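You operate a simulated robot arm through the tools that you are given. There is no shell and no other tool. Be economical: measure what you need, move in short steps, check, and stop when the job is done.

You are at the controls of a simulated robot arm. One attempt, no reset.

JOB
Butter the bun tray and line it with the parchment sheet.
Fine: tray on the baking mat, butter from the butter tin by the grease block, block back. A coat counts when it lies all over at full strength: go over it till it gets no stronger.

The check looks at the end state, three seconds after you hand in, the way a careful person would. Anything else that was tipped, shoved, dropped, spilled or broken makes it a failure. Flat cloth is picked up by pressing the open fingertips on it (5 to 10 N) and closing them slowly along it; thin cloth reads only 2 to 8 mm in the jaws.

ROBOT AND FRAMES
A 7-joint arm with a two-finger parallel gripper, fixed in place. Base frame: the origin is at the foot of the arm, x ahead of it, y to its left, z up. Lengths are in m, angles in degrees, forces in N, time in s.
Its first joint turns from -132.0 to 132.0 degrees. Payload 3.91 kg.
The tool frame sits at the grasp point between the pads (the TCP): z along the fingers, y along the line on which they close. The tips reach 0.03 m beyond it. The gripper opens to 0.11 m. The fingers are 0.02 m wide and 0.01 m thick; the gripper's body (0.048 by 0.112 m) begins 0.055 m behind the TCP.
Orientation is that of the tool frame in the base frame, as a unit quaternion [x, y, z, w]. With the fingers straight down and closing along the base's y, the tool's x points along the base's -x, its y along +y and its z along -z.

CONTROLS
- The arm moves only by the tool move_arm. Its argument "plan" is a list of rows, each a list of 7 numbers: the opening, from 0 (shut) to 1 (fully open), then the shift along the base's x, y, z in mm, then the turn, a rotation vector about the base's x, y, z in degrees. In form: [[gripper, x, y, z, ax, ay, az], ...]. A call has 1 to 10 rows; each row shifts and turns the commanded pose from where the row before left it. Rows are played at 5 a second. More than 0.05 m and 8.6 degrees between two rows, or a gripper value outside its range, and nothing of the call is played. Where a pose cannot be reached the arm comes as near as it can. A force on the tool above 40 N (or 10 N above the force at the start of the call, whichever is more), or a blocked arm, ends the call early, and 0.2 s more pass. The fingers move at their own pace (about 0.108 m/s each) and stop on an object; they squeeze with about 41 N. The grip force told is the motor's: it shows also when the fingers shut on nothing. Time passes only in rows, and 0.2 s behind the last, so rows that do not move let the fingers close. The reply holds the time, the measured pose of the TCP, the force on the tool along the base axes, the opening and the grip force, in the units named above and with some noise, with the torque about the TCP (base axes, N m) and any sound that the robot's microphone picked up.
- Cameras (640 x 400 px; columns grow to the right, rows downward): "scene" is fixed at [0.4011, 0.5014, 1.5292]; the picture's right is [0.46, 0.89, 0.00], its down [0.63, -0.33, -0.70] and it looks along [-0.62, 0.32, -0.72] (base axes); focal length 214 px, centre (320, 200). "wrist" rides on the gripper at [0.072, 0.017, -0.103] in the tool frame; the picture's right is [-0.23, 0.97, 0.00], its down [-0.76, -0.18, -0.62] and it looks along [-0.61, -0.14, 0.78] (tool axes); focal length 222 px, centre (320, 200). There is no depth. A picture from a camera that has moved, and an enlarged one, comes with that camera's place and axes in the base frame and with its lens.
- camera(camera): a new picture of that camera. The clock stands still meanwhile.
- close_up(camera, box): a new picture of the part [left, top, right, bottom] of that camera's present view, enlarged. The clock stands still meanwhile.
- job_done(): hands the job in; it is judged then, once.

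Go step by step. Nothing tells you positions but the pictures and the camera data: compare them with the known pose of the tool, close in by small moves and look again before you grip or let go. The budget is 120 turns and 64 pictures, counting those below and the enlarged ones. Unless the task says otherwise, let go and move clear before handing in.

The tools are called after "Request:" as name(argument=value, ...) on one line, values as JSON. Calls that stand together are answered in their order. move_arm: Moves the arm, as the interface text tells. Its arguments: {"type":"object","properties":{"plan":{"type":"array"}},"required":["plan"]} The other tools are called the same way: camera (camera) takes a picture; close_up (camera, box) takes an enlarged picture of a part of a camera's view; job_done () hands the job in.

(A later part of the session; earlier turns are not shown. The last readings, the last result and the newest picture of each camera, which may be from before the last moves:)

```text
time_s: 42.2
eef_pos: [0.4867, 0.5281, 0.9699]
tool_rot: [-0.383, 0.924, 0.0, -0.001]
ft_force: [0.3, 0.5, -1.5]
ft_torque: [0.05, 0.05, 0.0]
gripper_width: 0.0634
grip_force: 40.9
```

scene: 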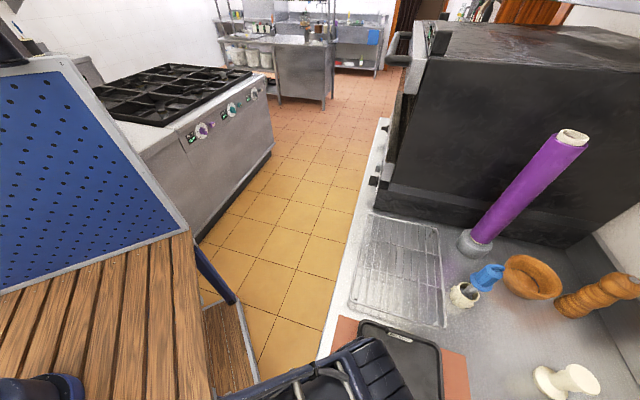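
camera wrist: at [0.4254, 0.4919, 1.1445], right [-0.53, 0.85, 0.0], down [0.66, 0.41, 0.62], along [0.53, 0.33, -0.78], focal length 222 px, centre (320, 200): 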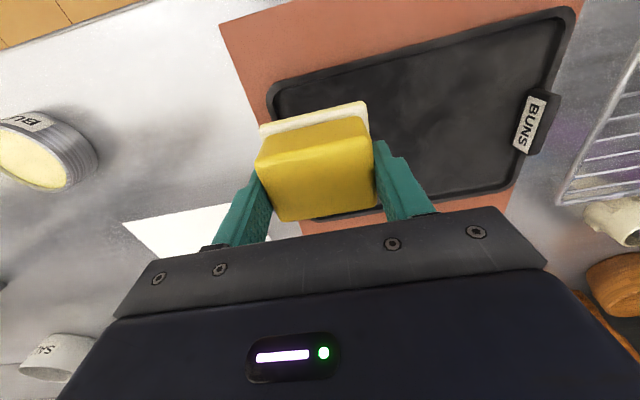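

Request:
move_arm(plan=[[0.2, 0, 0, -3, 0, 0, 0], [0.2, 0, 0, 0, 0, 0, 0]])

Request:
move_arm(plan=[[0.2, 0, 0, -3, 0, 0, 0], [0.2, 0, 0, 0, 0, 0, 0]])

Request:
move_arm(plan=[[0.2, 0, 0, -2, 0, 0, 0], [0.2, 0, 0, 0, 0, 0, 0]])

```text
time_s: 42.8
eef_pos: [0.4865, 0.5279, 0.9665]
tool_rot: [-0.383, 0.924, 0.0, 0.0]
ft_force: [-1.3, -0.9, 1.3]
ft_torque: [-0.04, 0.06, 0.0]
gripper_width: 0.0632
grip_force: 41.4
```

```text
time_s: 43.4
eef_pos: [0.4874, 0.5283, 0.9656]
tool_rot: [-0.383, 0.924, 0.0, 0.001]
ft_force: [2.7, 0.2, 29.8]
ft_torque: [-0.61, 0.55, 0.04]
gripper_width: 0.0634
grip_force: 41.0
```

```text
time_s: 44.0
eef_pos: [0.4879, 0.5279, 0.962]
tool_rot: [-0.383, 0.924, 0.001, 0.0]
ft_force: [10.0, 8.5, 32.7]
ft_torque: [-0.35, 0.27, -0.01]
gripper_width: 0.0631
grip_force: 41.4
```

The pad edge caught the near rim (the torque points there). I'll raise, shift 5 mm inward and come down again.

Request:
move_arm(plan=[[0.2, 0, 0, 10, 0, 0, 0], [0.2, 3.5, 3.5, 0, 0, 0, 0], [0.2, 0, 0, -6, 0, 0, 0], [0.2, 0, 0, -3, 0, 0, 0], [0.2, 0, 0, 0, 0, 0, 0]])

Request:
move_arm(plan=[[0.2, 0, 0, -3, 0, 0, 0], [0.2, 0, 0, 0, 0, 0, 0]])

Request:
move_arm(plan=[[0.2, 0, 0, -2, 0, 0, 0], [0.2, 0, 0, 0, 0, 0, 0]])

```text
time_s: 45.2
eef_pos: [0.49, 0.5323, 0.9634]
tool_rot: [-0.382, 0.924, 0.0, 0.0]
ft_force: [-0.3, 0.0, -0.5]
ft_torque: [0.0, -0.01, 0.02]
gripper_width: 0.0632
grip_force: 41.1
```

```text
time_s: 45.8
eef_pos: [0.4898, 0.5316, 0.9601]
tool_rot: [-0.383, 0.924, 0.001, 0.001]
ft_force: [1.2, -0.1, -0.5]
ft_torque: [0.0, -0.01, 0.0]
gripper_width: 0.0633
grip_force: 40.4
```

```text
time_s: 46.4
eef_pos: [0.4903, 0.5317, 0.9574]
tool_rot: [-0.383, 0.924, 0.0, 0.0]
ft_force: [-0.1, -0.2, -1.1]
ft_torque: [0.02, -0.02, -0.01]
gripper_width: 0.0636
grip_force: 41.5
```

Request:
move_arm(plan=[[0.2, 0, 0, -2, 0, 0, 0], [0.2, 0, 0, 0, 0, 0, 0]])

Request:
move_arm(plan=[[0.2, 0, 0, -2, 0, 0, 0], [0.2, 0, 0, 0, 0, 0, 0]])

Request:
move_arm(plan=[[0.2, 0, 0, -1, 0, 0, 0], [0.2, 0, 0, 0, 0, 0, 0]])

```text
time_s: 47.0
eef_pos: [0.4907, 0.5303, 0.957]
tool_rot: [-0.382, 0.924, -0.001, 0.0]
ft_force: [0.0, 0.3, -1.2]
ft_torque: [-0.03, 0.01, 0.0]
gripper_width: 0.0631
grip_force: 40.8
```

```text
time_s: 47.6
eef_pos: [0.4908, 0.5317, 0.9545]
tool_rot: [-0.382, 0.924, 0.0, 0.0]
ft_force: [0.3, -2.1, 13.0]
ft_torque: [0.12, -0.17, -0.05]
gripper_width: 0.0635
grip_force: 41.0
```

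```text
time_s: 48.2
eef_pos: [0.4903, 0.5303, 0.9553]
tool_rot: [-0.383, 0.924, 0.0, 0.001]
ft_force: [1.6, -1.0, 30.7]
ft_torque: [0.52, -0.63, -0.03]
gripper_width: 0.0634
grip_force: 40.8
```

The pad is on the tray floor at about TCP z 0.955. I'll stroke along the tray's length at moderate force.

Request:
move_arm(plan=[[0.2, -4, 4, 0.3, 0, 0, 0], [0.2, -12, 12, 0, 0, 0, 0], [0.2, -14, 14, 0, 0, 0, 0], [0.2, -14, 14, 0, 0, 0, 0], [0.2, -14, 14, 0, 0, 0, 0], [0.2, -14, 14, 0, 0, 0, 0], [0.2, -14, 14, 0, 0, 0, 0], [0.2, -14, 14, 0, 0, 0, 0], [0.2, -10, 10, 0, 0, 0, 0], [0.2, 0, 0, 0, 0, 0, 0]])

Request:
camera(camera="wrist")

```text
time_s: 50.4
eef_pos: [0.3794, 0.6417, 0.9543]
tool_rot: [-0.383, 0.924, -0.001, 0.0]
ft_force: [4.3, -2.3, 21.8]
ft_torque: [0.35, -0.59, -0.13]
gripper_width: 0.0634
grip_force: 40.6
```

```text
25 pictures are left
camera wrist: at [0.3152, 0.6025, 1.0558], right [-0.53, 0.85, 0.0], down [0.66, 0.41, 0.62], along [0.53, 0.33, -0.78], focal length 222 px, centre (320, 200)
```

wrist: 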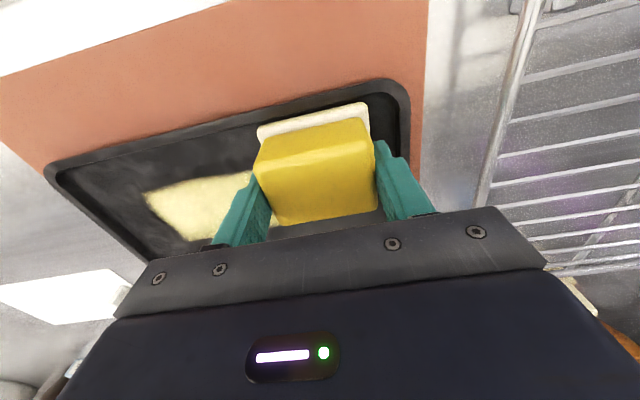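

Request:
close_up(camera="wrist", box=[40, 70, 430, 270])

```text
1.64 times, centred on (235, 170) of wrist
camera zoom: at [0.3152, 0.6025, 1.0558], right [-0.53, 0.85, 0.0], down [0.66, 0.41, 0.62], along [0.53, 0.33, -0.78], focal length 364 px, centre (460, 249)
```

zoom: 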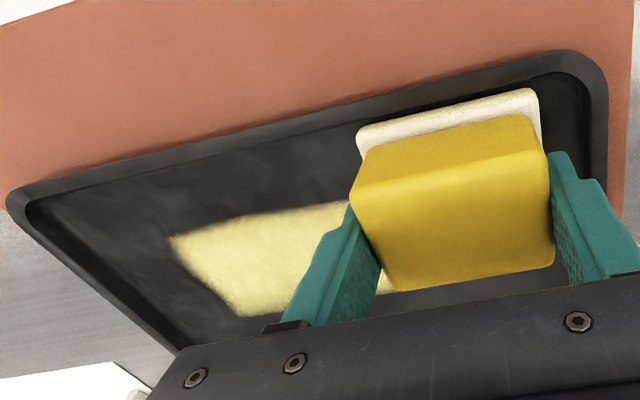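

Butter is going down, but the torque shows the pad is tilted and bearing on its far edge since the rim bump. I'll lift slightly, tilt the tool to level the pad and press again.

Request:
move_arm(plan=[[0.2, 0, 0, 6, 0, 0, 0], [0.2, -1.5, -1.5, 0, 3.5, -3.5, 0], [0.2, 0, 0, -3, 0, 0, 0], [0.2, 0, 0, -1.5, 0, 0, 0], [0.2, 0, 0, 0, 0, 0, 0]])

Request:
move_arm(plan=[[0.2, 0, 0, -1.5, 0, 0, 0], [0.2, 0, 0, 0, 0, 0, 0]])

Request:
move_arm(plan=[[0.2, 0, 0, -1, 0, 0, 0], [0.2, 0, 0, 0, 0, 0, 0]])

```text
time_s: 51.6
eef_pos: [0.3755, 0.6402, 0.9548]
tool_rot: [-0.382, 0.923, 0.017, 0.04]
ft_force: [0.6, -3.0, 7.4]
ft_torque: [-0.25, 0.19, 0.04]
gripper_width: 0.0634
grip_force: 40.9
```

```text
time_s: 52.2
eef_pos: [0.3783, 0.6403, 0.9542]
tool_rot: [-0.383, 0.923, 0.019, 0.041]
ft_force: [-1.3, -2.8, 29.2]
ft_torque: [-0.71, 0.54, 0.01]
gripper_width: 0.0631
grip_force: 40.9
```

```text
time_s: 52.8
eef_pos: [0.3787, 0.6407, 0.9525]
tool_rot: [-0.382, 0.923, 0.018, 0.041]
ft_force: [3.5, 4.9, 32.4]
ft_torque: [-0.48, 0.45, -0.03]
gripper_width: 0.0633
grip_force: 41.1
```

Overcorrected; the near edge is now bearing. I'll go back half of the tilt.

Request:
move_arm(plan=[[0.2, 0, 0, 4, 0, 0, 0], [0.2, 1, 1, 0, -1.2, 1.2, 0], [0.2, 0, 0, -2, 0, 0, 0], [0.2, 0, 0, -1, 0, 0, 0], [0.2, 0, 0, 0, 0, 0, 0]])

Request:
move_arm(plan=[[0.2, 0, 0, -1, 0, 0, 0], [0.2, 0, 0, 0, 0, 0, 0]])

```text
time_s: 54.0
eef_pos: [0.3787, 0.6409, 0.9523]
tool_rot: [-0.383, 0.923, 0.01, 0.026]
ft_force: [0.2, 0.0, -0.3]
ft_torque: [-0.02, -0.03, 0.01]
gripper_width: 0.0632
grip_force: 40.9
```

```text
time_s: 54.6
eef_pos: [0.3798, 0.6411, 0.9516]
tool_rot: [-0.382, 0.924, 0.011, 0.027]
ft_force: [0.0, -0.3, 13.2]
ft_torque: [-0.3, 0.27, -0.02]
gripper_width: 0.0632
grip_force: 40.8
```

Request:
move_arm(plan=[[0.2, 0, 0, 3, 0, 0, 0], [0.2, 0.7, 0.7, 0, -1.2, 1.2, 0], [0.2, 0, 0, -2, 0, 0, 0], [0.2, 0, 0, -1, 0, 0, 0], [0.2, 0, 0, 0, 0, 0, 0]])

Request:
move_arm(plan=[[0.2, 0, 0, -0.7, 0, 0, 0], [0.2, 0, 0, 0, 0, 0, 0]])

```text
time_s: 55.8
eef_pos: [0.3815, 0.6405, 0.9525]
tool_rot: [-0.383, 0.924, 0.005, 0.013]
ft_force: [-2.6, -2.8, 12.9]
ft_torque: [0.1, -0.18, -0.05]
gripper_width: 0.063
grip_force: 40.4
```

```text
time_s: 56.4
eef_pos: [0.3801, 0.6421, 0.9513]
tool_rot: [-0.383, 0.924, 0.007, 0.013]
ft_force: [-2.8, -0.4, 25.8]
ft_torque: [0.38, -0.43, 0.05]
gripper_width: 0.0632
grip_force: 40.9
```

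Request:
move_arm(plan=[[0.2, 0, 0, 0.8, 0.5, -0.5, 0], [0.2, 0, 0, 0, 0, 0, 0]])

Request:
move_arm(plan=[[0.2, -8, 8, 0, 0, 0, 0], [0.2, 0, 0, 0, 0, 0, 0]])

```text
time_s: 57.0
eef_pos: [0.3803, 0.6407, 0.9514]
tool_rot: [-0.383, 0.924, 0.008, 0.019]
ft_force: [-1.0, 5.1, 19.1]
ft_torque: [0.59, -0.34, 0.1]
gripper_width: 0.0632
grip_force: 41.1
```

```text
time_s: 57.6
eef_pos: [0.3733, 0.6473, 0.9525]
tool_rot: [-0.382, 0.924, 0.007, 0.018]
ft_force: [10.9, -9.8, 16.0]
ft_torque: [0.1, -0.63, -0.31]
gripper_width: 0.0634
grip_force: 40.4
```

Request:
move_arm(plan=[[0.2, 14, -14, 0, 0, 0, 0], [0.2, 14, -14, 0, 0, 0, 0], [0.2, 14, -14, 0, 0, 0, 0], [0.2, 14, -14, 0, 0, 0, 0], [0.2, 14, -14, 0, 0, 0, 0], [0.2, 14, -14, 0, 0, 0, 0], [0.2, 14, -14, 0, 0, 0, 0], [0.2, 14, -14, 0, 0, 0, 0], [0.2, 4, -4, 0, 0, 0, 0], [0.2, 0, 0, 0, 0, 0, 0]])

Request:
camera(camera="wrist")

```text
time_s: 59.8
eef_pos: [0.4893, 0.5331, 0.9506]
tool_rot: [-0.383, 0.924, 0.007, 0.019]
ft_force: [-2.2, 2.8, 14.5]
ft_torque: [0.42, -0.26, 0.1]
gripper_width: 0.0631
grip_force: 41.3
```

```text
23 pictures are left
camera wrist: at [0.4216, 0.491, 1.0512], right [-0.53, 0.85, 0.01], down [0.65, 0.39, 0.65], along [0.55, 0.35, -0.76], focal length 222 px, centre (320, 200)
```

wrist: 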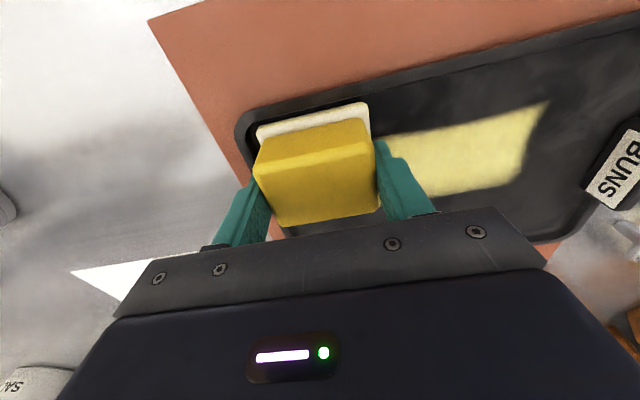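

The coat lies between d 0.72 and 0.78, around where the pad's far edge bears. I'll tilt the pad a little the other way and stroke again to see where it paints.

Request:
move_arm(plan=[[0.2, 0, 0, 2, 1.2, -1.2, 0], [0.2, -1, -1, 0, 0, 0, 0], [0.2, 0, 0, -1.5, 0, 0, 0], [0.2, 0, 0, 0, 0, 0, 0]])

Request:
move_arm(plan=[[0.2, 0, 0, -0.8, 0, 0, 0], [0.2, 0, 0, 0, 0, 0, 0]])

```text
time_s: 60.8
eef_pos: [0.4875, 0.5312, 0.9524]
tool_rot: [-0.382, 0.923, 0.013, 0.031]
ft_force: [0.5, -2.7, 8.1]
ft_torque: [-0.25, 0.12, 0.04]
gripper_width: 0.0631
grip_force: 40.7
```

```text
time_s: 61.4
eef_pos: [0.4879, 0.5316, 0.9516]
tool_rot: [-0.383, 0.923, 0.013, 0.033]
ft_force: [2.4, -5.7, 17.8]
ft_torque: [-0.55, 0.25, 0.14]
gripper_width: 0.0634
grip_force: 41.4
```

Request:
move_arm(plan=[[0.2, -10, 10, 0, 0, 0, 0], [0.2, -14, 14, 0, 0, 0, 0], [0.2, -14, 14, 0, 0, 0, 0], [0.2, -14, 14, 0, 0, 0, 0], [0.2, -14, 14, 0, 0, 0, 0], [0.2, -14, 14, 0, 0, 0, 0], [0.2, -14, 14, 0, 0, 0, 0], [0.2, -14, 14, 0, 0, 0, 0], [0.2, -6, 6, 0, 0, 0, 0], [0.2, 0, 0, 0, 0, 0, 0]])

Request:
camera(camera="wrist")

```text
time_s: 63.6
eef_pos: [0.3736, 0.6456, 0.9508]
tool_rot: [-0.382, 0.923, 0.013, 0.031]
ft_force: [-0.8, 0.3, 1.8]
ft_torque: [-0.01, 0.1, -0.02]
gripper_width: 0.0632
grip_force: 40.9
```

```text
22 pictures are left
camera wrist: at [0.3041, 0.6019, 1.0488], right [-0.53, 0.85, 0.02], down [0.63, 0.38, 0.67], along [0.57, 0.37, -0.74], focal length 222 px, centre (320, 200)
```

wrist: 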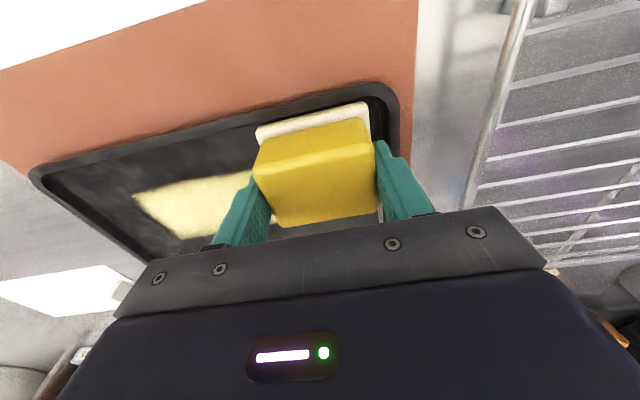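

The last stroke lost pressure on the way. I'll press again here, near-edge bearing, and stroke back while keeping force on.

Request:
move_arm(plan=[[0.2, 4, -4, -1, 0, 0, 0], [0.2, 0, 0, 0, 0, 0, 0]])

Request:
move_arm(plan=[[0.2, 10, -10, -0.3, 0, 0, 0], [0.2, 10, -10, 0, 0, 0, 0]])

Request:
move_arm(plan=[[0.2, 10, -10, 0, 0, 0, 0], [0.2, 10, -10, 0, 0, 0, 0]])

Request:
move_arm(plan=[[0.2, 10, -10, 0, 0, 0, 0], [0.2, 10, -10, 0, 0, 0, 0]])

```text
time_s: 64.2
eef_pos: [0.3765, 0.6414, 0.9513]
tool_rot: [-0.382, 0.923, 0.014, 0.032]
ft_force: [-2.9, 2.8, 9.3]
ft_torque: [-0.03, 0.34, -0.14]
gripper_width: 0.0633
grip_force: 40.9
```

```text
time_s: 64.8
eef_pos: [0.3975, 0.6231, 0.9513]
tool_rot: [-0.382, 0.923, 0.014, 0.032]
ft_force: [-3.9, 2.9, 17.2]
ft_torque: [-0.21, 0.46, -0.14]
gripper_width: 0.0633
grip_force: 41.1
```

```text
time_s: 65.4
eef_pos: [0.4166, 0.603, 0.9516]
tool_rot: [-0.381, 0.924, 0.014, 0.032]
ft_force: [-4.8, 2.8, 17.5]
ft_torque: [-0.21, 0.55, -0.16]
gripper_width: 0.0632
grip_force: 40.8
```

```text
time_s: 66.0
eef_pos: [0.4381, 0.5821, 0.9517]
tool_rot: [-0.382, 0.924, 0.013, 0.033]
ft_force: [-5.9, 4.6, 26.8]
ft_torque: [-0.4, 0.71, -0.18]
gripper_width: 0.0634
grip_force: 41.2
```

Request:
camera(camera="wrist")

```text
21 pictures are left
camera wrist: at [0.3682, 0.5388, 1.0482], right [-0.53, 0.85, 0.02], down [0.63, 0.38, 0.68], along [0.57, 0.37, -0.74], focal length 222 px, centre (320, 200)
```

wrist: 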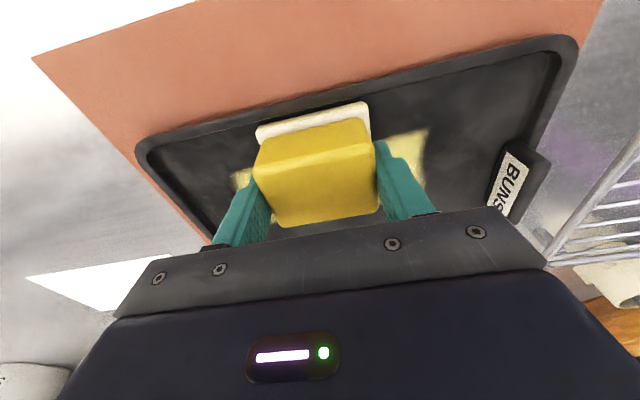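

No new butter was laid, so the pad is probably spent. I'll level the pad tilt, return to the tin and dip again.

Request:
move_arm(plan=[[0.2, 0, 0, 30, -1, 1, 0], [0.2, 0, 0, 45, 0, 0, 0], [0.2, 30, -36, 13, 0, 0, 0], [0.2, 31, -36, 0, 0, 0, 0], [0.2, 31, -36, 0, 0, 0, 0], [0.2, 31, -36, 0, 0, 0, 0], [0.2, 31, -37, 0, 0, 0, 0], [0.2, 31, -37, 0, 0, 0, 0], [0.2, 31, -36, 0, 0, 0, 0], [0.2, 30, -36, 0, 0, 0, 0]])

Request:
move_arm(plan=[[0.2, 2, -2, -20, 0, 0, 0], [0.2, 0, 0, -16, 0, 0, 0], [0.2, 0, 0, -4, 0, 0, 0], [0.2, 0, 0, 0, 0, 0, 0]])

Request:
camera(camera="wrist")

```text
time_s: 68.2
eef_pos: [0.6825, 0.2931, 1.0369]
tool_rot: [-0.382, 0.924, 0.008, 0.021]
ft_force: [-0.4, 1.2, -0.4]
ft_torque: [-0.06, -0.02, 0.01]
gripper_width: 0.0631
grip_force: 41.0
```

```text
time_s: 69.2
eef_pos: [0.6846, 0.2912, 0.9983]
tool_rot: [-0.382, 0.924, 0.008, 0.02]
ft_force: [-0.3, -0.4, -0.2]
ft_torque: [0.03, -0.03, -0.02]
gripper_width: 0.0632
grip_force: 41.0
```

```text
20 pictures are left
camera wrist: at [0.6181, 0.2479, 1.0963], right [-0.53, 0.85, 0.01], down [0.64, 0.39, 0.66], along [0.55, 0.35, -0.75], focal length 222 px, centre (320, 200)
```

wrist: 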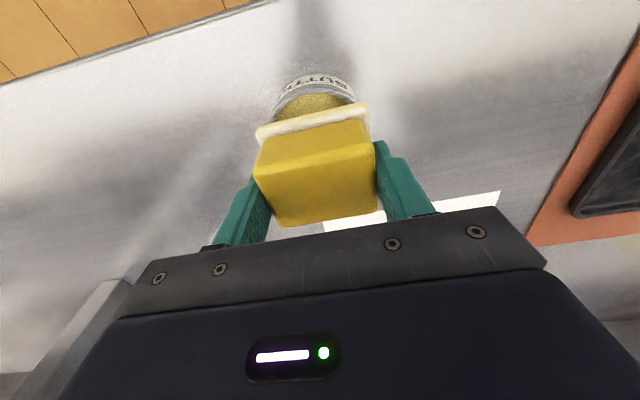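

Centred well over the tin. I'll press in 1–2 mm steps.

Request:
move_arm(plan=[[0.2, 1, 1, -3, 0, 0, 0], [0.2, 0, 0, -1.5, 0, 0, 0], [0.2, 0, 0, 0, 0, 0, 0]])

Request:
move_arm(plan=[[0.2, 0, 0, -1.5, 0, 0, 0], [0.2, 0, 0, 0, 0, 0, 0]])

Request:
move_arm(plan=[[0.2, 0, 0, -1.5, 0, 0, 0], [0.2, 0, 0, 0, 0, 0, 0]])

```text
time_s: 70.0
eef_pos: [0.6854, 0.2919, 0.9943]
tool_rot: [-0.382, 0.924, 0.009, 0.02]
ft_force: [1.2, 0.1, 0.1]
ft_torque: [-0.01, -0.01, 0.0]
gripper_width: 0.0633
grip_force: 40.8
```

```text
time_s: 70.6
eef_pos: [0.6851, 0.2914, 0.9926]
tool_rot: [-0.383, 0.924, 0.009, 0.02]
ft_force: [0.1, -0.7, -0.4]
ft_torque: [0.0, 0.0, 0.0]
gripper_width: 0.0633
grip_force: 40.8
```

```text
time_s: 71.2
eef_pos: [0.6851, 0.2914, 0.9917]
tool_rot: [-0.383, 0.923, 0.008, 0.02]
ft_force: [-0.2, 0.5, -0.8]
ft_torque: [0.01, -0.01, 0.01]
gripper_width: 0.0632
grip_force: 41.0
```

Request:
move_arm(plan=[[0.2, 0, 0, -1.5, 0, 0, 0], [0.2, 0, 0, 0, 0, 0, 0]])

Request:
move_arm(plan=[[0.2, 0, 0, -1.5, 0, 0, 0], [0.2, 0, 0, 0, 0, 0, 0]])

Request:
move_arm(plan=[[0.2, 0, 0, -1.2, 0, 0, 0], [0.2, 0, 0, 0, 0, 0, 0]])

```text
time_s: 71.8
eef_pos: [0.6853, 0.292, 0.9895]
tool_rot: [-0.382, 0.924, 0.009, 0.02]
ft_force: [-0.3, 0.4, -1.2]
ft_torque: [0.02, 0.01, 0.0]
gripper_width: 0.0635
grip_force: 40.8
```

```text
time_s: 72.4
eef_pos: [0.6876, 0.2913, 0.9878]
tool_rot: [-0.383, 0.923, 0.009, 0.02]
ft_force: [0.8, 0.3, -0.8]
ft_torque: [-0.02, 0.01, -0.01]
gripper_width: 0.0635
grip_force: 41.0
```

```text
time_s: 73.0
eef_pos: [0.6869, 0.2911, 0.9854]
tool_rot: [-0.383, 0.923, 0.008, 0.02]
ft_force: [0.2, -0.7, 0.2]
ft_torque: [0.01, 0.01, 0.0]
gripper_width: 0.0633
grip_force: 40.7
```

Request:
move_arm(plan=[[0.2, 0, 0, -1.2, 0, 0, 0], [0.2, 0, 0, 0, 0, 0, 0]])

Request:
move_arm(plan=[[0.2, 0, 0, -1.2, 0, 0, 0], [0.2, 0, 0, 0, 0, 0, 0]])

Request:
move_arm(plan=[[0.2, 0, 0, -1, 0, 0, 0], [0.2, 0, 0, 0, 0, 0, 0]])

```text
time_s: 73.6
eef_pos: [0.6867, 0.2911, 0.9849]
tool_rot: [-0.383, 0.923, 0.009, 0.02]
ft_force: [-0.1, -0.4, -0.9]
ft_torque: [0.03, 0.03, -0.04]
gripper_width: 0.0631
grip_force: 40.9
```

```text
time_s: 74.2
eef_pos: [0.6857, 0.2915, 0.984]
tool_rot: [-0.383, 0.924, 0.008, 0.021]
ft_force: [-0.7, -0.1, -0.3]
ft_torque: [0.0, 0.03, -0.02]
gripper_width: 0.0634
grip_force: 41.4
```

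```text
time_s: 74.8
eef_pos: [0.6857, 0.2927, 0.9835]
tool_rot: [-0.382, 0.924, 0.008, 0.021]
ft_force: [-1.8, -0.1, 6.6]
ft_torque: [0.15, -0.07, -0.01]
gripper_width: 0.0633
grip_force: 41.3
```

Request:
move_arm(plan=[[0.2, 0, 0, -0.6, 0, 0, 0], [0.2, 0, 0, 0, 0.5, -0.5, 0], [0.2, 0, 0, 0, 0, 0, 0], [0.2, 0, 0, 0, 0, 0, 0], [0.2, 0, 0, 0, 0, 0, 0]])

```text
time_s: 76.0
eef_pos: [0.6864, 0.2919, 0.9836]
tool_rot: [-0.383, 0.923, 0.011, 0.027]
ft_force: [-1.9, -3.5, 21.4]
ft_torque: [-0.05, -0.12, -0.01]
gripper_width: 0.0632
grip_force: 41.3
```

The pad now sits level on the butter. I'll lift and go back to the near lane of the tray.

Request:
move_arm(plan=[[0.2, 0, 0, 20, 0, 0, 0], [0.2, 0, 0, 32, 0, 0, 0], [0.2, -30, 36, 0, 0, 0, 0], [0.2, -30, 36, 0, 0, 0, 0], [0.2, -30, 36, 0, 0, 0, 0], [0.2, -30, 36, 0, 0, 0, 0], [0.2, -30, 36, 0, 0, 0, 0], [0.2, -30, 36, 0, 0, 0, 0], [0.2, -25, 30, 0, 0, 0, 0], [0.2, 0, 0, -30, 0, 0, 0]])

Request:
move_arm(plan=[[0.2, 0, 0, -30, 0, 0, 0], [0.2, 0, 0, -17, 0, 0, 0], [0.2, 0, 0, -4, 0, 0, 0], [0.2, 0, 0, 0, 0, 0, 0]])

Request:
move_arm(plan=[[0.2, 0, 0, -1, 0, 0, 0], [0.2, 0, 0, 0, 0, 0, 0]])

```text
time_s: 78.2
eef_pos: [0.4828, 0.5387, 1.0025]
tool_rot: [-0.384, 0.923, 0.01, 0.025]
ft_force: [0.0, -0.4, -0.2]
ft_torque: [-0.03, -0.01, -0.01]
gripper_width: 0.0635
grip_force: 41.0
```

```text
time_s: 79.2
eef_pos: [0.4824, 0.5384, 0.9536]
tool_rot: [-0.383, 0.923, 0.01, 0.026]
ft_force: [-0.2, -0.6, -0.9]
ft_torque: [0.0, 0.0, -0.02]
gripper_width: 0.0632
grip_force: 40.9
```

```text
time_s: 79.8
eef_pos: [0.4825, 0.5382, 0.9524]
tool_rot: [-0.383, 0.923, 0.011, 0.026]
ft_force: [-0.6, -0.4, -0.4]
ft_torque: [-0.01, 0.01, -0.01]
gripper_width: 0.0635
grip_force: 40.4
```

Request:
move_arm(plan=[[0.2, 0, 0, -1.2, 0, 0, 0], [0.2, 0, 0, 0, 0, 0, 0]])

Request:
move_arm(plan=[[0.2, 0, 0, -0.8, 0, 0, 0], [0.2, 0, 0, 0, 0, 0, 0]])

```text
time_s: 80.4
eef_pos: [0.4812, 0.5376, 0.9505]
tool_rot: [-0.382, 0.924, 0.011, 0.027]
ft_force: [0.5, -1.5, 8.0]
ft_torque: [0.11, -0.19, -0.02]
gripper_width: 0.0635
grip_force: 41.0
```

```text
time_s: 81.0
eef_pos: [0.4819, 0.5375, 0.9512]
tool_rot: [-0.383, 0.923, 0.012, 0.027]
ft_force: [5.1, 3.7, 18.1]
ft_torque: [0.2, -0.36, 0.03]
gripper_width: 0.0634
grip_force: 41.2
```

Request:
move_arm(plan=[[0.2, 6, -6, 0, 0, 0, 0], [0.2, -14, 14, 0, 0, 0, 0], [0.2, -14, 14, 0, 0, 0, 0], [0.2, -14, 14, -0.2, 0, 0, 0], [0.2, -14, 14, 0, 0, 0, 0], [0.2, -14, 14, -0.2, 0, 0, 0], [0.2, -14, 14, 0, 0, 0, 0], [0.2, -14, 14, -0.2, 0, 0, 0], [0.2, -13, 13, 0, 0, 0, 0], [0.2, 0, 0, 0, 0, 0, 0]])

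Request:
close_up(camera="wrist", box=[0, 60, 440, 270])

```text
time_s: 83.2
eef_pos: [0.3765, 0.6423, 0.9515]
tool_rot: [-0.382, 0.924, 0.011, 0.026]
ft_force: [6.1, -2.6, 24.9]
ft_torque: [-0.13, -0.29, -0.03]
gripper_width: 0.0631
grip_force: 41.1
```

```text
1.45 times, centred on (220, 165) of wrist
camera zoom: at [0.3079, 0.5984, 1.0488], right [-0.53, 0.85, 0.01], down [0.64, 0.39, 0.67], along [0.56, 0.36, -0.75], focal length 323 px, centre (466, 251)
```

zoom: 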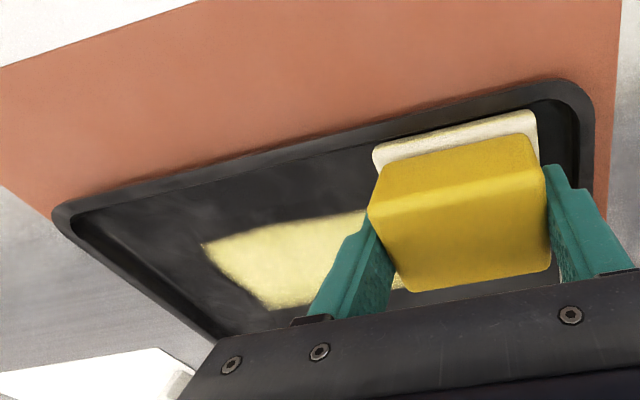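

The coat's near and end edges are unchanged, so the coated zone seems to be an inset area of the floor. I'll shift inward and stroke the middle lane back.

Request:
move_arm(plan=[[0.2, 12, 12, 0, 0, 0, 0], [0.2, 12, 12, 0, 0, 0, 0], [0.2, 14, -14, 0, 0, 0, 0], [0.2, 14, -14, 0, 0, 0, 0], [0.2, 14, -14, 0, 0, 0, 0], [0.2, 14, -14, 0, 0, 0, 0], [0.2, 14, -14, 0, 0, 0, 0], [0.2, 14, -14, 0, 0, 0, 0], [0.2, 14, -14, 0, 0, 0, 0], [0.2, 12, -12, 0, 0, 0, 0]])

Request:
move_arm(plan=[[0.2, 12, 12, 0, 0, 0, 0], [0.2, 12, 12, 0, 0, 0, 0], [0.2, -14, 14, 0, 0, 0, 0], [0.2, -14, 14, 0, 0, 0, 0], [0.2, -14, 14, 0, 0, 0, 0], [0.2, -14, 14, 0, 0, 0, 0], [0.2, -14, 14, 0, 0, 0, 0], [0.2, -14, 14, 0, 0, 0, 0], [0.2, -14, 14, 0, 0, 0, 0], [0.2, -10, 10, 0, 0, 0, 0]])

Request:
camera(camera="wrist")

```text
time_s: 83.7
eef_pos: [0.3915, 0.6594, 0.9509]
tool_rot: [-0.384, 0.923, 0.012, 0.025]
ft_force: [-0.9, -2.0, 8.2]
ft_torque: [0.08, -0.18, 0.1]
gripper_width: 0.0633
grip_force: 40.9
stopped in row 2: the force on the tool passed its limit at 44 N (the readings are from after the stop); the commanded pose is now the measured one
```

```text
time_s: 84.9
eef_pos: [0.3811, 0.7198, 0.9507]
tool_rot: [-0.381, 0.924, 0.008, 0.027]
ft_force: [-0.4, -16.0, 14.1]
ft_torque: [-0.07, 0.28, 0.11]
gripper_width: 0.0632
grip_force: 41.0
stopped in row 5: the force on the tool passed its limit at 61 N (the readings are from after the stop); the commanded pose is now the measured one
```

```text
18 pictures are left
camera wrist: at [0.3133, 0.6768, 1.0485], right [-0.53, 0.85, 0.01], down [0.64, 0.39, 0.67], along [0.56, 0.35, -0.75], focal length 222 px, centre (320, 200)
```

wrist: 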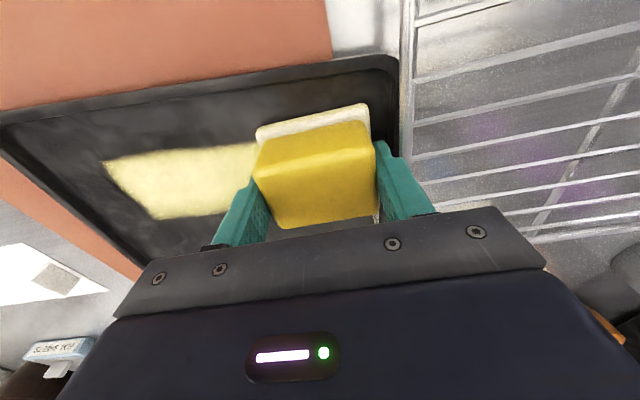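

That went wrong: the second call ran from an unexpected place and the pad pushed the tray towards the rack. I'll lift off and look at the scene before anything else.

Request:
move_arm(plan=[[0.2, 4, -4, 0, 0, 0, 0], [0.2, 0, 0, 30, 0, 0, 0], [0.2, 10, -10, 45, 0, 0, 0], [0.2, 25, -35, 20, 0, 0, 0], [0.2, 25, -35, 20, 0, 0, 0], [0.2, 25, -35, 0, 0, 0, 0], [0.2, 25, -35, 0, 0, 0, 0], [0.2, 25, -35, 0, 0, 0, 0], [0.2, 20, -30, 0, 0, 0, 0]])

Request:
close_up(camera="scene", box=[320, 200, 600, 400])

```text
time_s: 86.9
eef_pos: [0.5384, 0.5016, 1.0655]
tool_rot: [-0.383, 0.923, 0.009, 0.026]
ft_force: [0.5, 1.0, -0.4]
ft_torque: [-0.04, -0.02, -0.05]
gripper_width: 0.063
grip_force: 41.0
```

```text
2.00 times, centred on (460, 300) of scene
camera zoom: at [0.4011, 0.5014, 1.5292], right [0.46, 0.89, 0.0], down [0.63, -0.33, -0.7], along [-0.62, 0.32, -0.72], focal length 429 px, centre (40, 0)
```

zoom: 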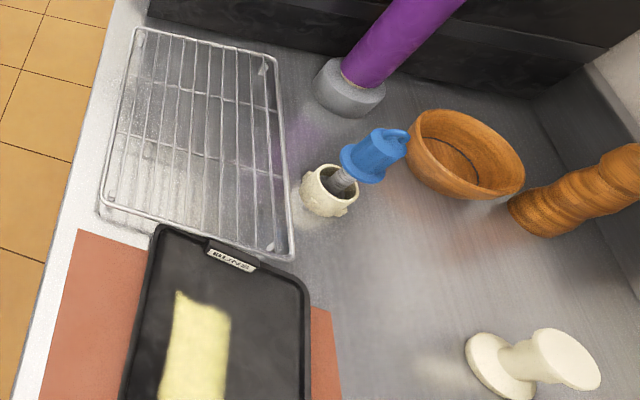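

The rack did not move; only the tray slid about 45 mm, and its end now overhangs the mat. I'll nudge it back by pushing its inner walls with the pad held just above the floor.

Request:
move_arm(plan=[[0.2, -10, 38, 0, 0, 0, 0], [0.2, -10, 38, 0, 0, 0, 0], [0.2, -10, 38, 0, 0, 0, 0], [0.2, -11, 37, 0, 0, 0, 0], [0.2, 0, 0, -45, 0, 0, 0], [0.2, 0, 0, -40, 0, 0, 0], [0.2, 0, 0, -20, 0, 0, 0], [0.2, 0, 0, -5, 0, 0, 0], [0.2, 0, 0, 0, 0, 0, 0]])

Request:
camera(camera="wrist")

```text
time_s: 88.9
eef_pos: [0.4997, 0.6521, 0.955]
tool_rot: [-0.381, 0.924, 0.008, 0.026]
ft_force: [-0.9, 0.7, -0.9]
ft_torque: [-0.04, 0.01, -0.03]
gripper_width: 0.0629
grip_force: 40.5
```

```text
16 pictures are left
camera wrist: at [0.432, 0.6089, 1.0528], right [-0.53, 0.85, 0.01], down [0.64, 0.39, 0.66], along [0.56, 0.36, -0.75], focal length 222 px, centre (320, 200)
```

wrist: 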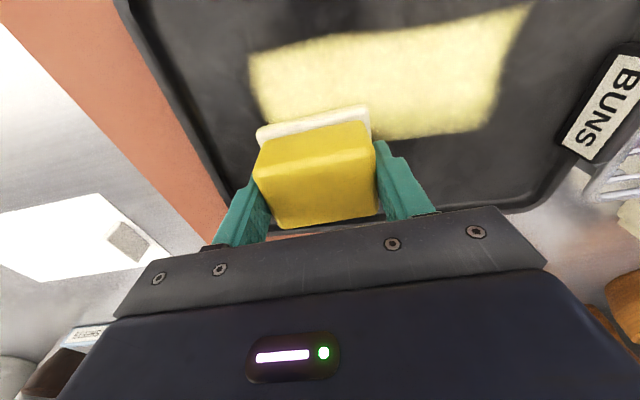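

Request:
move_arm(plan=[[0.2, 8, -8, 0, 0, 0, 0], [0.2, 7, -7, 0, 0, 0, 0], [0.2, 6, -6, 0, 0, 0, 0], [0.2, 6, -6, 0, 0, 0, 0], [0.2, 6, -6, 0, 0, 0, 0], [0.2, 6, -6, 0, 0, 0, 0], [0.2, 6, -6, 0, 0, 0, 0], [0.2, 5, -5, 0, 0, 0, 0], [0.2, 3, -3, 0, 0, 0, 0], [0.2, 0, 0, 0, 0, 0, 0]])

```text
time_s: 91.1
eef_pos: [0.5527, 0.5989, 0.9562]
tool_rot: [-0.381, 0.924, 0.009, 0.025]
ft_force: [0.0, 0.6, -0.5]
ft_torque: [0.01, 0.01, -0.02]
gripper_width: 0.0636
grip_force: 40.7
```

Request:
move_arm(plan=[[0.2, -14, 14, 0, 0, 0, 0], [0.2, -22, 22, 0, 0, 0, 0], [0.2, -21, 21, 0, 0, 0, 0], [0.2, -14, -14, 0, 0, 0, 0], [0.2, -14, -14, 0, 0, 0, 0], [0.2, -10, -10, 0, 0, 0, 0], [0.2, -8, -8, 0, 0, 0, 0], [0.2, -8, -8, 0, 0, 0, 0], [0.2, -7, -7, 0, 0, 0, 0], [0.2, -6, -6, 0, 0, 0, 0]])

Request:
camera(camera="wrist")

```text
time_s: 93.3
eef_pos: [0.4287, 0.5899, 0.9557]
tool_rot: [-0.382, 0.924, 0.008, 0.026]
ft_force: [1.3, 1.1, 0.0]
ft_torque: [0.04, -0.08, -0.07]
gripper_width: 0.0633
grip_force: 41.1
```

```text
15 pictures are left
camera wrist: at [0.3599, 0.5472, 1.0521], right [-0.53, 0.85, 0.01], down [0.64, 0.39, 0.66], along [0.56, 0.36, -0.75], focal length 222 px, centre (320, 200)
```

wrist: 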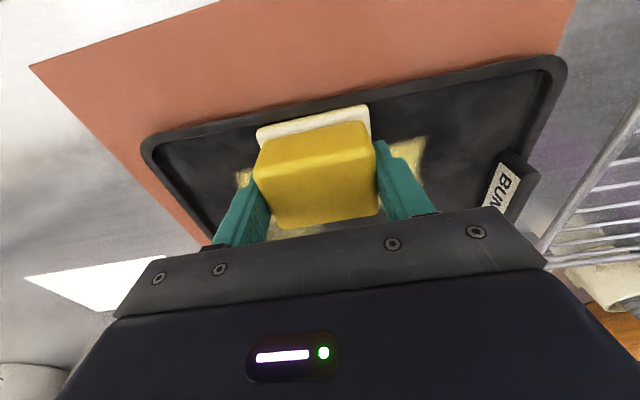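

Request:
move_arm(plan=[[0.2, 11, 11, 0, 0, 0, 0], [0.2, 14, -14, 0, 0, 0, 0], [0.2, 14, -14, 0, 0, 0, 0], [0.2, 12, -12, 0, 0, 0, 0], [0.2, 7, -7, 0, 0, 0, 0], [0.2, 7, -7, 0, 0, 0, 0], [0.2, 6, -6, 0, 0, 0, 0], [0.2, 5, -5, 0, 0, 0, 0], [0.2, 3, -3, 0, 0, 0, 0], [0.2, 0, 0, 0, 0, 0, 0]])

Request:
camera(camera="wrist")

```text
time_s: 95.5
eef_pos: [0.5077, 0.5329, 0.955]
tool_rot: [-0.382, 0.924, 0.008, 0.026]
ft_force: [-1.9, 0.4, -0.6]
ft_torque: [0.07, 0.04, 0.08]
gripper_width: 0.0632
grip_force: 40.7
```

```text
14 pictures are left
camera wrist: at [0.4391, 0.4903, 1.0523], right [-0.53, 0.85, 0.01], down [0.64, 0.39, 0.66], along [0.56, 0.35, -0.75], focal length 222 px, centre (320, 200)
```

wrist: 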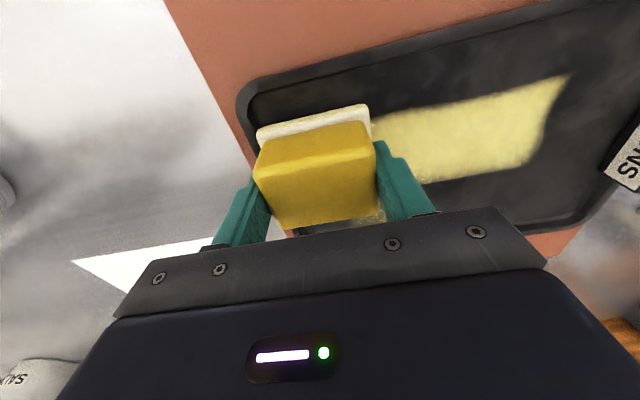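

The tray is back within the mat. Next I'll do the middle lane with a light press, one call at a time.

Request:
move_arm(plan=[[0.2, 4, 16, 0, 0, 0, 0], [0.2, 4.5, 16.5, 0, 0, 0, 0], [0.2, 0, 0, -2.5, 0, 0, 0], [0.2, 0, 0, -1, 0, 0, 0], [0.2, 0, 0, 0, 0, 0, 0]])

```text
time_s: 96.7
eef_pos: [0.5162, 0.5661, 0.9515]
tool_rot: [-0.381, 0.924, 0.009, 0.026]
ft_force: [0.4, 0.9, 0.9]
ft_torque: [-0.01, 0.06, -0.01]
gripper_width: 0.0631
grip_force: 41.1
```

Request:
move_arm(plan=[[0.2, 0, 0, -0.7, 0, 0, 0], [0.2, 0, 0, 0, 0, 0, 0]])

```text
time_s: 97.3
eef_pos: [0.5164, 0.565, 0.951]
tool_rot: [-0.382, 0.924, 0.009, 0.026]
ft_force: [-1.4, 1.5, 5.5]
ft_torque: [0.28, 0.15, 0.02]
gripper_width: 0.0631
grip_force: 40.9
```

Request:
move_arm(plan=[[0.2, -12, 12, -0.4, 0, 0, 0], [0.2, -14, 14, 0, 0, 0, 0], [0.2, -14, 14, 0, 0, 0, 0], [0.2, -14, 14, 0, 0, 0, 0], [0.2, -14, 14, 0, 0, 0, 0], [0.2, -14, 14, 0, 0, 0, 0], [0.2, -14, 14, 0, 0, 0, 0], [0.2, -12, 12, 0, 0, 0, 0], [0.2, 0, 0, 0, 0, 0, 0]])

```text
time_s: 99.4
eef_pos: [0.4091, 0.673, 0.9506]
tool_rot: [-0.38, 0.925, 0.008, 0.027]
ft_force: [0.9, -6.3, 9.2]
ft_torque: [0.1, 0.26, 0.11]
gripper_width: 0.0632
grip_force: 41.0
stopped in row 9: the force on the tool passed its limit at 41 N (the readings are from after the stop); the commanded pose is now the measured one
```

The finger reached the label tab, so I'll keep u below about 0.175 in this lane. Stroking back now.

Request:
move_arm(plan=[[0.2, 6, -6, -0.3, 0, 0, 0], [0.2, 14, -14, 0, 0, 0, 0], [0.2, 14, -14, 0, 0, 0, 0], [0.2, 14, -14, 0, 0, 0, 0], [0.2, 14, -14, 0, 0, 0, 0], [0.2, 14, -14, 0, 0, 0, 0], [0.2, 14, -14, 0, 0, 0, 0], [0.2, 12, -12, 0, 0, 0, 0], [0.2, 0, 0, 0, 0, 0, 0]])

Request:
camera(camera="wrist")

```text
time_s: 101.4
eef_pos: [0.5116, 0.5703, 0.9502]
tool_rot: [-0.38, 0.925, 0.008, 0.026]
ft_force: [-4.2, 1.6, 24.6]
ft_torque: [0.61, 0.53, 0.05]
gripper_width: 0.063
grip_force: 41.3
```

```text
13 pictures are left
camera wrist: at [0.4427, 0.5281, 1.0481], right [-0.52, 0.85, 0.01], down [0.64, 0.39, 0.67], along [0.56, 0.35, -0.75], focal length 222 px, centre (320, 200)
```

wrist: 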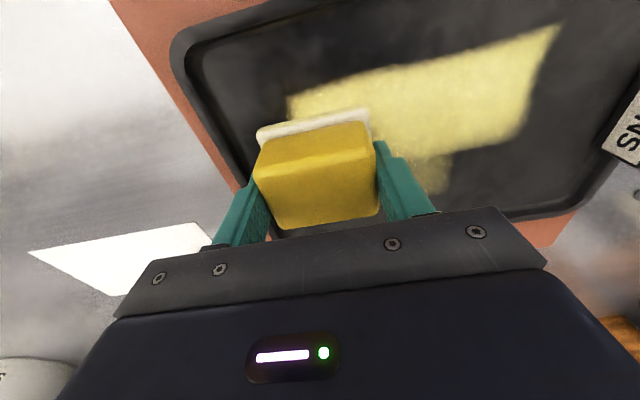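

The middle lane is now partly coated and the pad ran out again. I'll go back for another dip.

Request:
move_arm(plan=[[0.2, 0, 0, 35, 0, 0, 0], [0.2, 0, 0, 45, 0, 0, 0], [0.2, 24, -38, 0, 0, 0, 0], [0.2, 25, -40, 0, 0, 0, 0], [0.2, 25, -40, 0, 0, 0, 0], [0.2, 25, -40, 0, 0, 0, 0], [0.2, 25, -40, 0, 0, 0, 0], [0.2, 25, -40, 0, 0, 0, 0], [0.2, 25, -40, 0, 0, 0, 0], [0.2, 0, 0, -30, 0, 0, 0]])

Request:
move_arm(plan=[[0.2, 0, 0, -10, 0, 0, 0], [0.2, 0, 0, -3, 0, 0, 0], [0.2, 0, 0, -1.5, 0, 0, 0], [0.2, 0, 0, 0, 0, 0, 0]])

```text
time_s: 103.6
eef_pos: [0.6835, 0.2909, 0.9988]
tool_rot: [-0.381, 0.924, 0.008, 0.027]
ft_force: [0.8, 0.0, 0.5]
ft_torque: [0.01, -0.02, 0.02]
gripper_width: 0.0634
grip_force: 40.7
```

```text
time_s: 104.6
eef_pos: [0.6852, 0.2915, 0.9838]
tool_rot: [-0.38, 0.925, 0.009, 0.027]
ft_force: [0.5, 0.3, -1.2]
ft_torque: [0.01, 0.03, 0.06]
gripper_width: 0.0633
grip_force: 41.0
```

Request:
move_arm(plan=[[0.2, 0, 0, -1, 0, 0, 0], [0.2, 0, 0, -0.5, 0, 0, 0], [0.2, 0, 0, 0, 0, 0, 0], [0.2, 0, 0, 0, 0, 0, 0]])

Request:
move_arm(plan=[[0.2, 0, 0, -0.5, 0, 0, 0], [0.2, 0, 0, 0, 0, 0, 0], [0.2, 0, 0, 0, 0, 0, 0], [0.2, 0, 0, 0, 0, 0, 0]])

```text
time_s: 105.6
eef_pos: [0.6852, 0.2911, 0.9828]
tool_rot: [-0.38, 0.924, 0.008, 0.026]
ft_force: [0.2, -0.1, -0.9]
ft_torque: [-0.04, -0.02, 0.05]
gripper_width: 0.0632
grip_force: 40.8
```

```text
time_s: 106.6
eef_pos: [0.6854, 0.2922, 0.9834]
tool_rot: [-0.38, 0.924, 0.008, 0.027]
ft_force: [-0.7, -0.3, 0.8]
ft_torque: [0.02, 0.01, -0.02]
gripper_width: 0.0633
grip_force: 41.5
```

Request:
move_arm(plan=[[0.2, 0, 0, -1, 0, 0, 0], [0.2, 0, 0, 0, 0, 0, 0], [0.2, 0, 0, 0, 0, 0, 0], [0.2, 0, 0, 0, 0, 0, 0]])

```text
time_s: 107.6
eef_pos: [0.6858, 0.292, 0.9823]
tool_rot: [-0.38, 0.924, 0.01, 0.027]
ft_force: [-2.4, -2.3, 18.9]
ft_torque: [0.29, 0.47, 0.07]
gripper_width: 0.0635
grip_force: 40.9
```

Request:
move_arm(plan=[[0.2, 0, 0, 0.3, 0.8, 0.8, 0], [0.2, 0, 0, 0, 0, 0, 0], [0.2, 0, 0, 0, 0, 0, 0]])

```text
time_s: 108.4
eef_pos: [0.6846, 0.2909, 0.9829]
tool_rot: [-0.38, 0.925, 0.017, 0.024]
ft_force: [4.4, -3.8, 13.1]
ft_torque: [-0.44, -0.55, -0.03]
gripper_width: 0.0632
grip_force: 41.1
```

Request:
move_arm(plan=[[0.2, 0, 0, 0, -0.4, -0.4, 0], [0.2, 0, 0, 0, 0, 0, 0], [0.2, 0, 0, 0, 0, 0, 0]])

```text
time_s: 109.2
eef_pos: [0.686, 0.2926, 0.9815]
tool_rot: [-0.38, 0.925, 0.013, 0.024]
ft_force: [-2.1, 2.6, 9.8]
ft_torque: [-0.01, -0.24, 0.07]
gripper_width: 0.0635
grip_force: 40.3
```

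Request:
move_arm(plan=[[0.2, 0, 0, 20, 0, 0, 0], [0.2, 0, 0, 33, 0, 0, 0], [0.2, -21.2, 43, 0, 0, 0, 0], [0.2, -21.2, 43, 0, 0, 0, 0], [0.2, -21.2, 43, 0, 0, 0, 0], [0.2, -21.2, 43, 0, 0, 0, 0], [0.2, -21.2, 43, 0, 0, 0, 0], [0.2, -21.2, 43, 0, 0, 0, 0], [0.2, -21.2, 43, 0, 0, 0, 0], [0.2, 0, 0, -40, 0, 0, 0]])

Request:
move_arm(plan=[[0.2, 0, 0, -30, 0, 0, 0], [0.2, 0, 0, -10, 0, 0, 0], [0.2, 0, 0, -3.5, 0, 0, 0], [0.2, 0, 0, 0, 0, 0, 0]])

```text
time_s: 111.4
eef_pos: [0.5368, 0.5925, 0.9955]
tool_rot: [-0.381, 0.924, 0.013, 0.026]
ft_force: [-0.2, -0.1, -0.2]
ft_torque: [0.05, 0.0, -0.02]
gripper_width: 0.0633
grip_force: 40.9
```

```text
time_s: 112.4
eef_pos: [0.5367, 0.5934, 0.9508]
tool_rot: [-0.38, 0.925, 0.012, 0.025]
ft_force: [0.0, 1.7, -0.9]
ft_torque: [0.03, 0.01, -0.02]
gripper_width: 0.0634
grip_force: 40.9
```

Request:
move_arm(plan=[[0.2, 0, 0, -1, 0, 0, 0], [0.2, 0, 0, 0, 0, 0, 0]])

Request:
move_arm(plan=[[0.2, 0, 0, -0.7, 0, 0, 0], [0.2, 0, 0, 0, 0, 0, 0]])

```text
time_s: 113.0
eef_pos: [0.5372, 0.5931, 0.9506]
tool_rot: [-0.381, 0.924, 0.012, 0.025]
ft_force: [-0.7, -1.8, 1.6]
ft_torque: [-0.12, -0.06, -0.05]
gripper_width: 0.0633
grip_force: 41.4
```

```text
time_s: 113.6
eef_pos: [0.5364, 0.5941, 0.95]
tool_rot: [-0.38, 0.925, 0.013, 0.026]
ft_force: [-0.6, -2.9, 9.6]
ft_torque: [-0.42, -0.2, -0.07]
gripper_width: 0.0635
grip_force: 41.4
```

Request:
move_arm(plan=[[0.2, -10, 10, -0.3, 0, 0, 0], [0.2, -14, 14, 0, 0, 0, 0], [0.2, -14, 14, 0, 0, 0, 0], [0.2, -14, 14, 0, 0, 0, 0], [0.2, -14, 14, 0, 0, 0, 0], [0.2, -14, 14, 0, 0, 0, 0], [0.2, -13, 13, 0, 0, 0, 0], [0.2, 0, 0, 0, 0, 0, 0]])

Request:
camera(camera="wrist")

```text
time_s: 115.4
eef_pos: [0.4458, 0.6864, 0.9506]
tool_rot: [-0.38, 0.925, 0.014, 0.026]
ft_force: [1.0, -0.1, 11.4]
ft_torque: [-0.34, -0.36, -0.01]
gripper_width: 0.0632
grip_force: 40.7
```

```text
12 pictures are left
camera wrist: at [0.3767, 0.6432, 1.0483], right [-0.52, 0.85, 0.02], down [0.64, 0.38, 0.66], along [0.56, 0.36, -0.75], focal length 222 px, centre (320, 200)
```

wrist: 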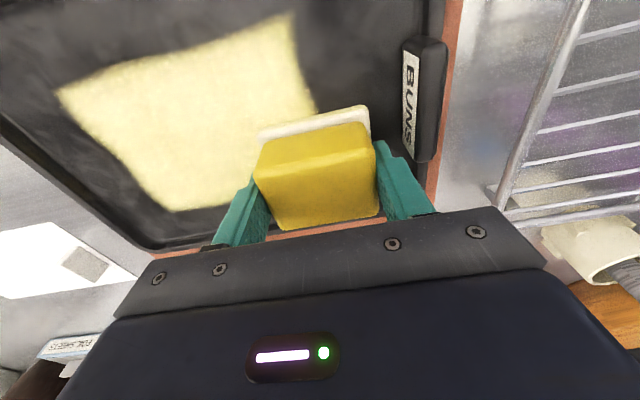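

The coat stops short of the walls on all sides, so the coat area is an inset rectangle about 0.15 by 0.105 m. I'll stroke back along this lane, then over the middle.

Request:
move_arm(plan=[[0.2, 13, -13, 0, 0, 0, 0], [0.2, 14, -14, 0, 0, 0, 0], [0.2, 14, -14, 0, 0, 0, 0], [0.2, 14, -14, 0, 0, 0, 0], [0.2, 14, -14, 0, 0, 0, 0], [0.2, 14, -14, 0, 0, 0, 0], [0.2, 9, -9, 0, 0, 0, 0], [0.2, 0, 0, 0, 0, 0, 0]])

Request:
move_arm(plan=[[0.2, 0, 0, 3, 0, 0, 0], [0.2, -15, -15, 0, 0, 0, 0], [0.2, -15, -15, 0, 0, 0, 0], [0.2, 0, 0, -2.5, 0, 0, 0], [0.2, 0, 0, 0, 0, 0, 0]])

```text
time_s: 117.2
eef_pos: [0.5351, 0.5943, 0.95]
tool_rot: [-0.379, 0.925, 0.013, 0.026]
ft_force: [-4.0, 3.8, 26.9]
ft_torque: [-0.16, -0.06, 0.04]
gripper_width: 0.0632
grip_force: 41.3
```

```text
time_s: 118.4
eef_pos: [0.5071, 0.5641, 0.9511]
tool_rot: [-0.38, 0.925, 0.012, 0.026]
ft_force: [-0.5, -3.6, 11.8]
ft_torque: [-0.51, -0.3, -0.15]
gripper_width: 0.0633
grip_force: 41.6
```

Request:
move_arm(plan=[[0.2, -10, 10, -0.3, 0, 0, 0], [0.2, -14, 14, 0, 0, 0, 0], [0.2, -14, 14, 0, 0, 0, 0], [0.2, -14, 14, 0, 0, 0, 0], [0.2, -14, 14, 0, 0, 0, 0], [0.2, -14, 14, 0, 0, 0, 0], [0.2, -12, 12, 0, 0, 0, 0], [0.2, 0, 0, 0, 0, 0, 0]])

Request:
move_arm(plan=[[0.2, 12, -12, 0, 0, 0, 0], [0.2, 14, -14, 0, 0, 0, 0], [0.2, 14, -14, 0, 0, 0, 0], [0.2, 14, -14, 0, 0, 0, 0], [0.2, 14, -14, 0, 0, 0, 0], [0.2, 14, -14, 0, 0, 0, 0], [0.2, 9, -9, 0, 0, 0, 0], [0.2, 0, 0, 45, 0, 0, 0], [0.2, 18, -35, 30, 0, 0, 0], [0.2, 18, -40, 10, 0, 0, 0]])

Request:
close_up(camera="scene", box=[320, 260, 500, 400])

Request:
camera(camera="wrist")

```text
time_s: 120.2
eef_pos: [0.4123, 0.6568, 0.9501]
tool_rot: [-0.381, 0.924, 0.014, 0.026]
ft_force: [2.1, -1.7, 24.1]
ft_torque: [-0.49, -0.4, 0.0]
gripper_width: 0.0629
grip_force: 41.0
```

```text
time_s: 122.4
eef_pos: [0.5397, 0.4928, 1.0342]
tool_rot: [-0.381, 0.924, 0.012, 0.024]
ft_force: [-1.1, 0.4, -1.1]
ft_torque: [-0.04, -0.06, 0.02]
gripper_width: 0.0632
grip_force: 40.9
```

```text
2.86 times, centred on (410, 330) of scene
camera zoom: at [0.4011, 0.5014, 1.5292], right [0.46, 0.89, 0.0], down [0.63, -0.33, -0.7], along [-0.62, 0.32, -0.72], focal length 613 px, centre (63, -171)
```

zoom: 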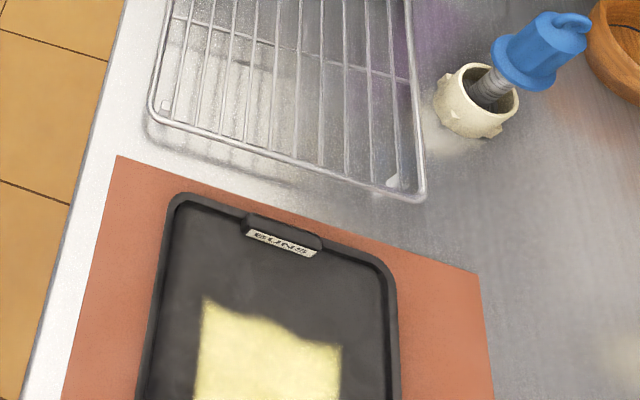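

```text
10 pictures are left
camera wrist: at [0.4729, 0.4493, 1.1323], right [-0.53, 0.85, 0.02], down [0.64, 0.38, 0.66], along [0.56, 0.36, -0.75], focal length 222 px, centre (320, 200)
```

wrist: 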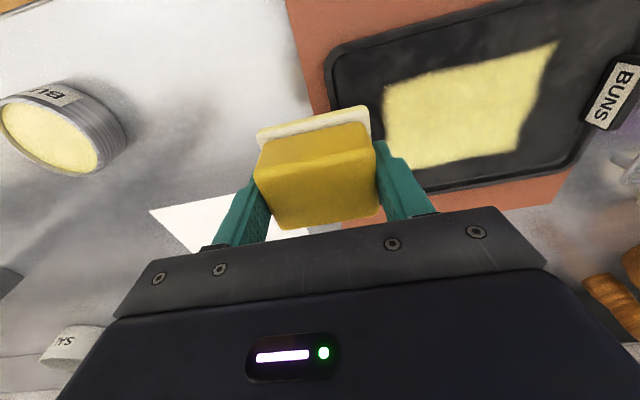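

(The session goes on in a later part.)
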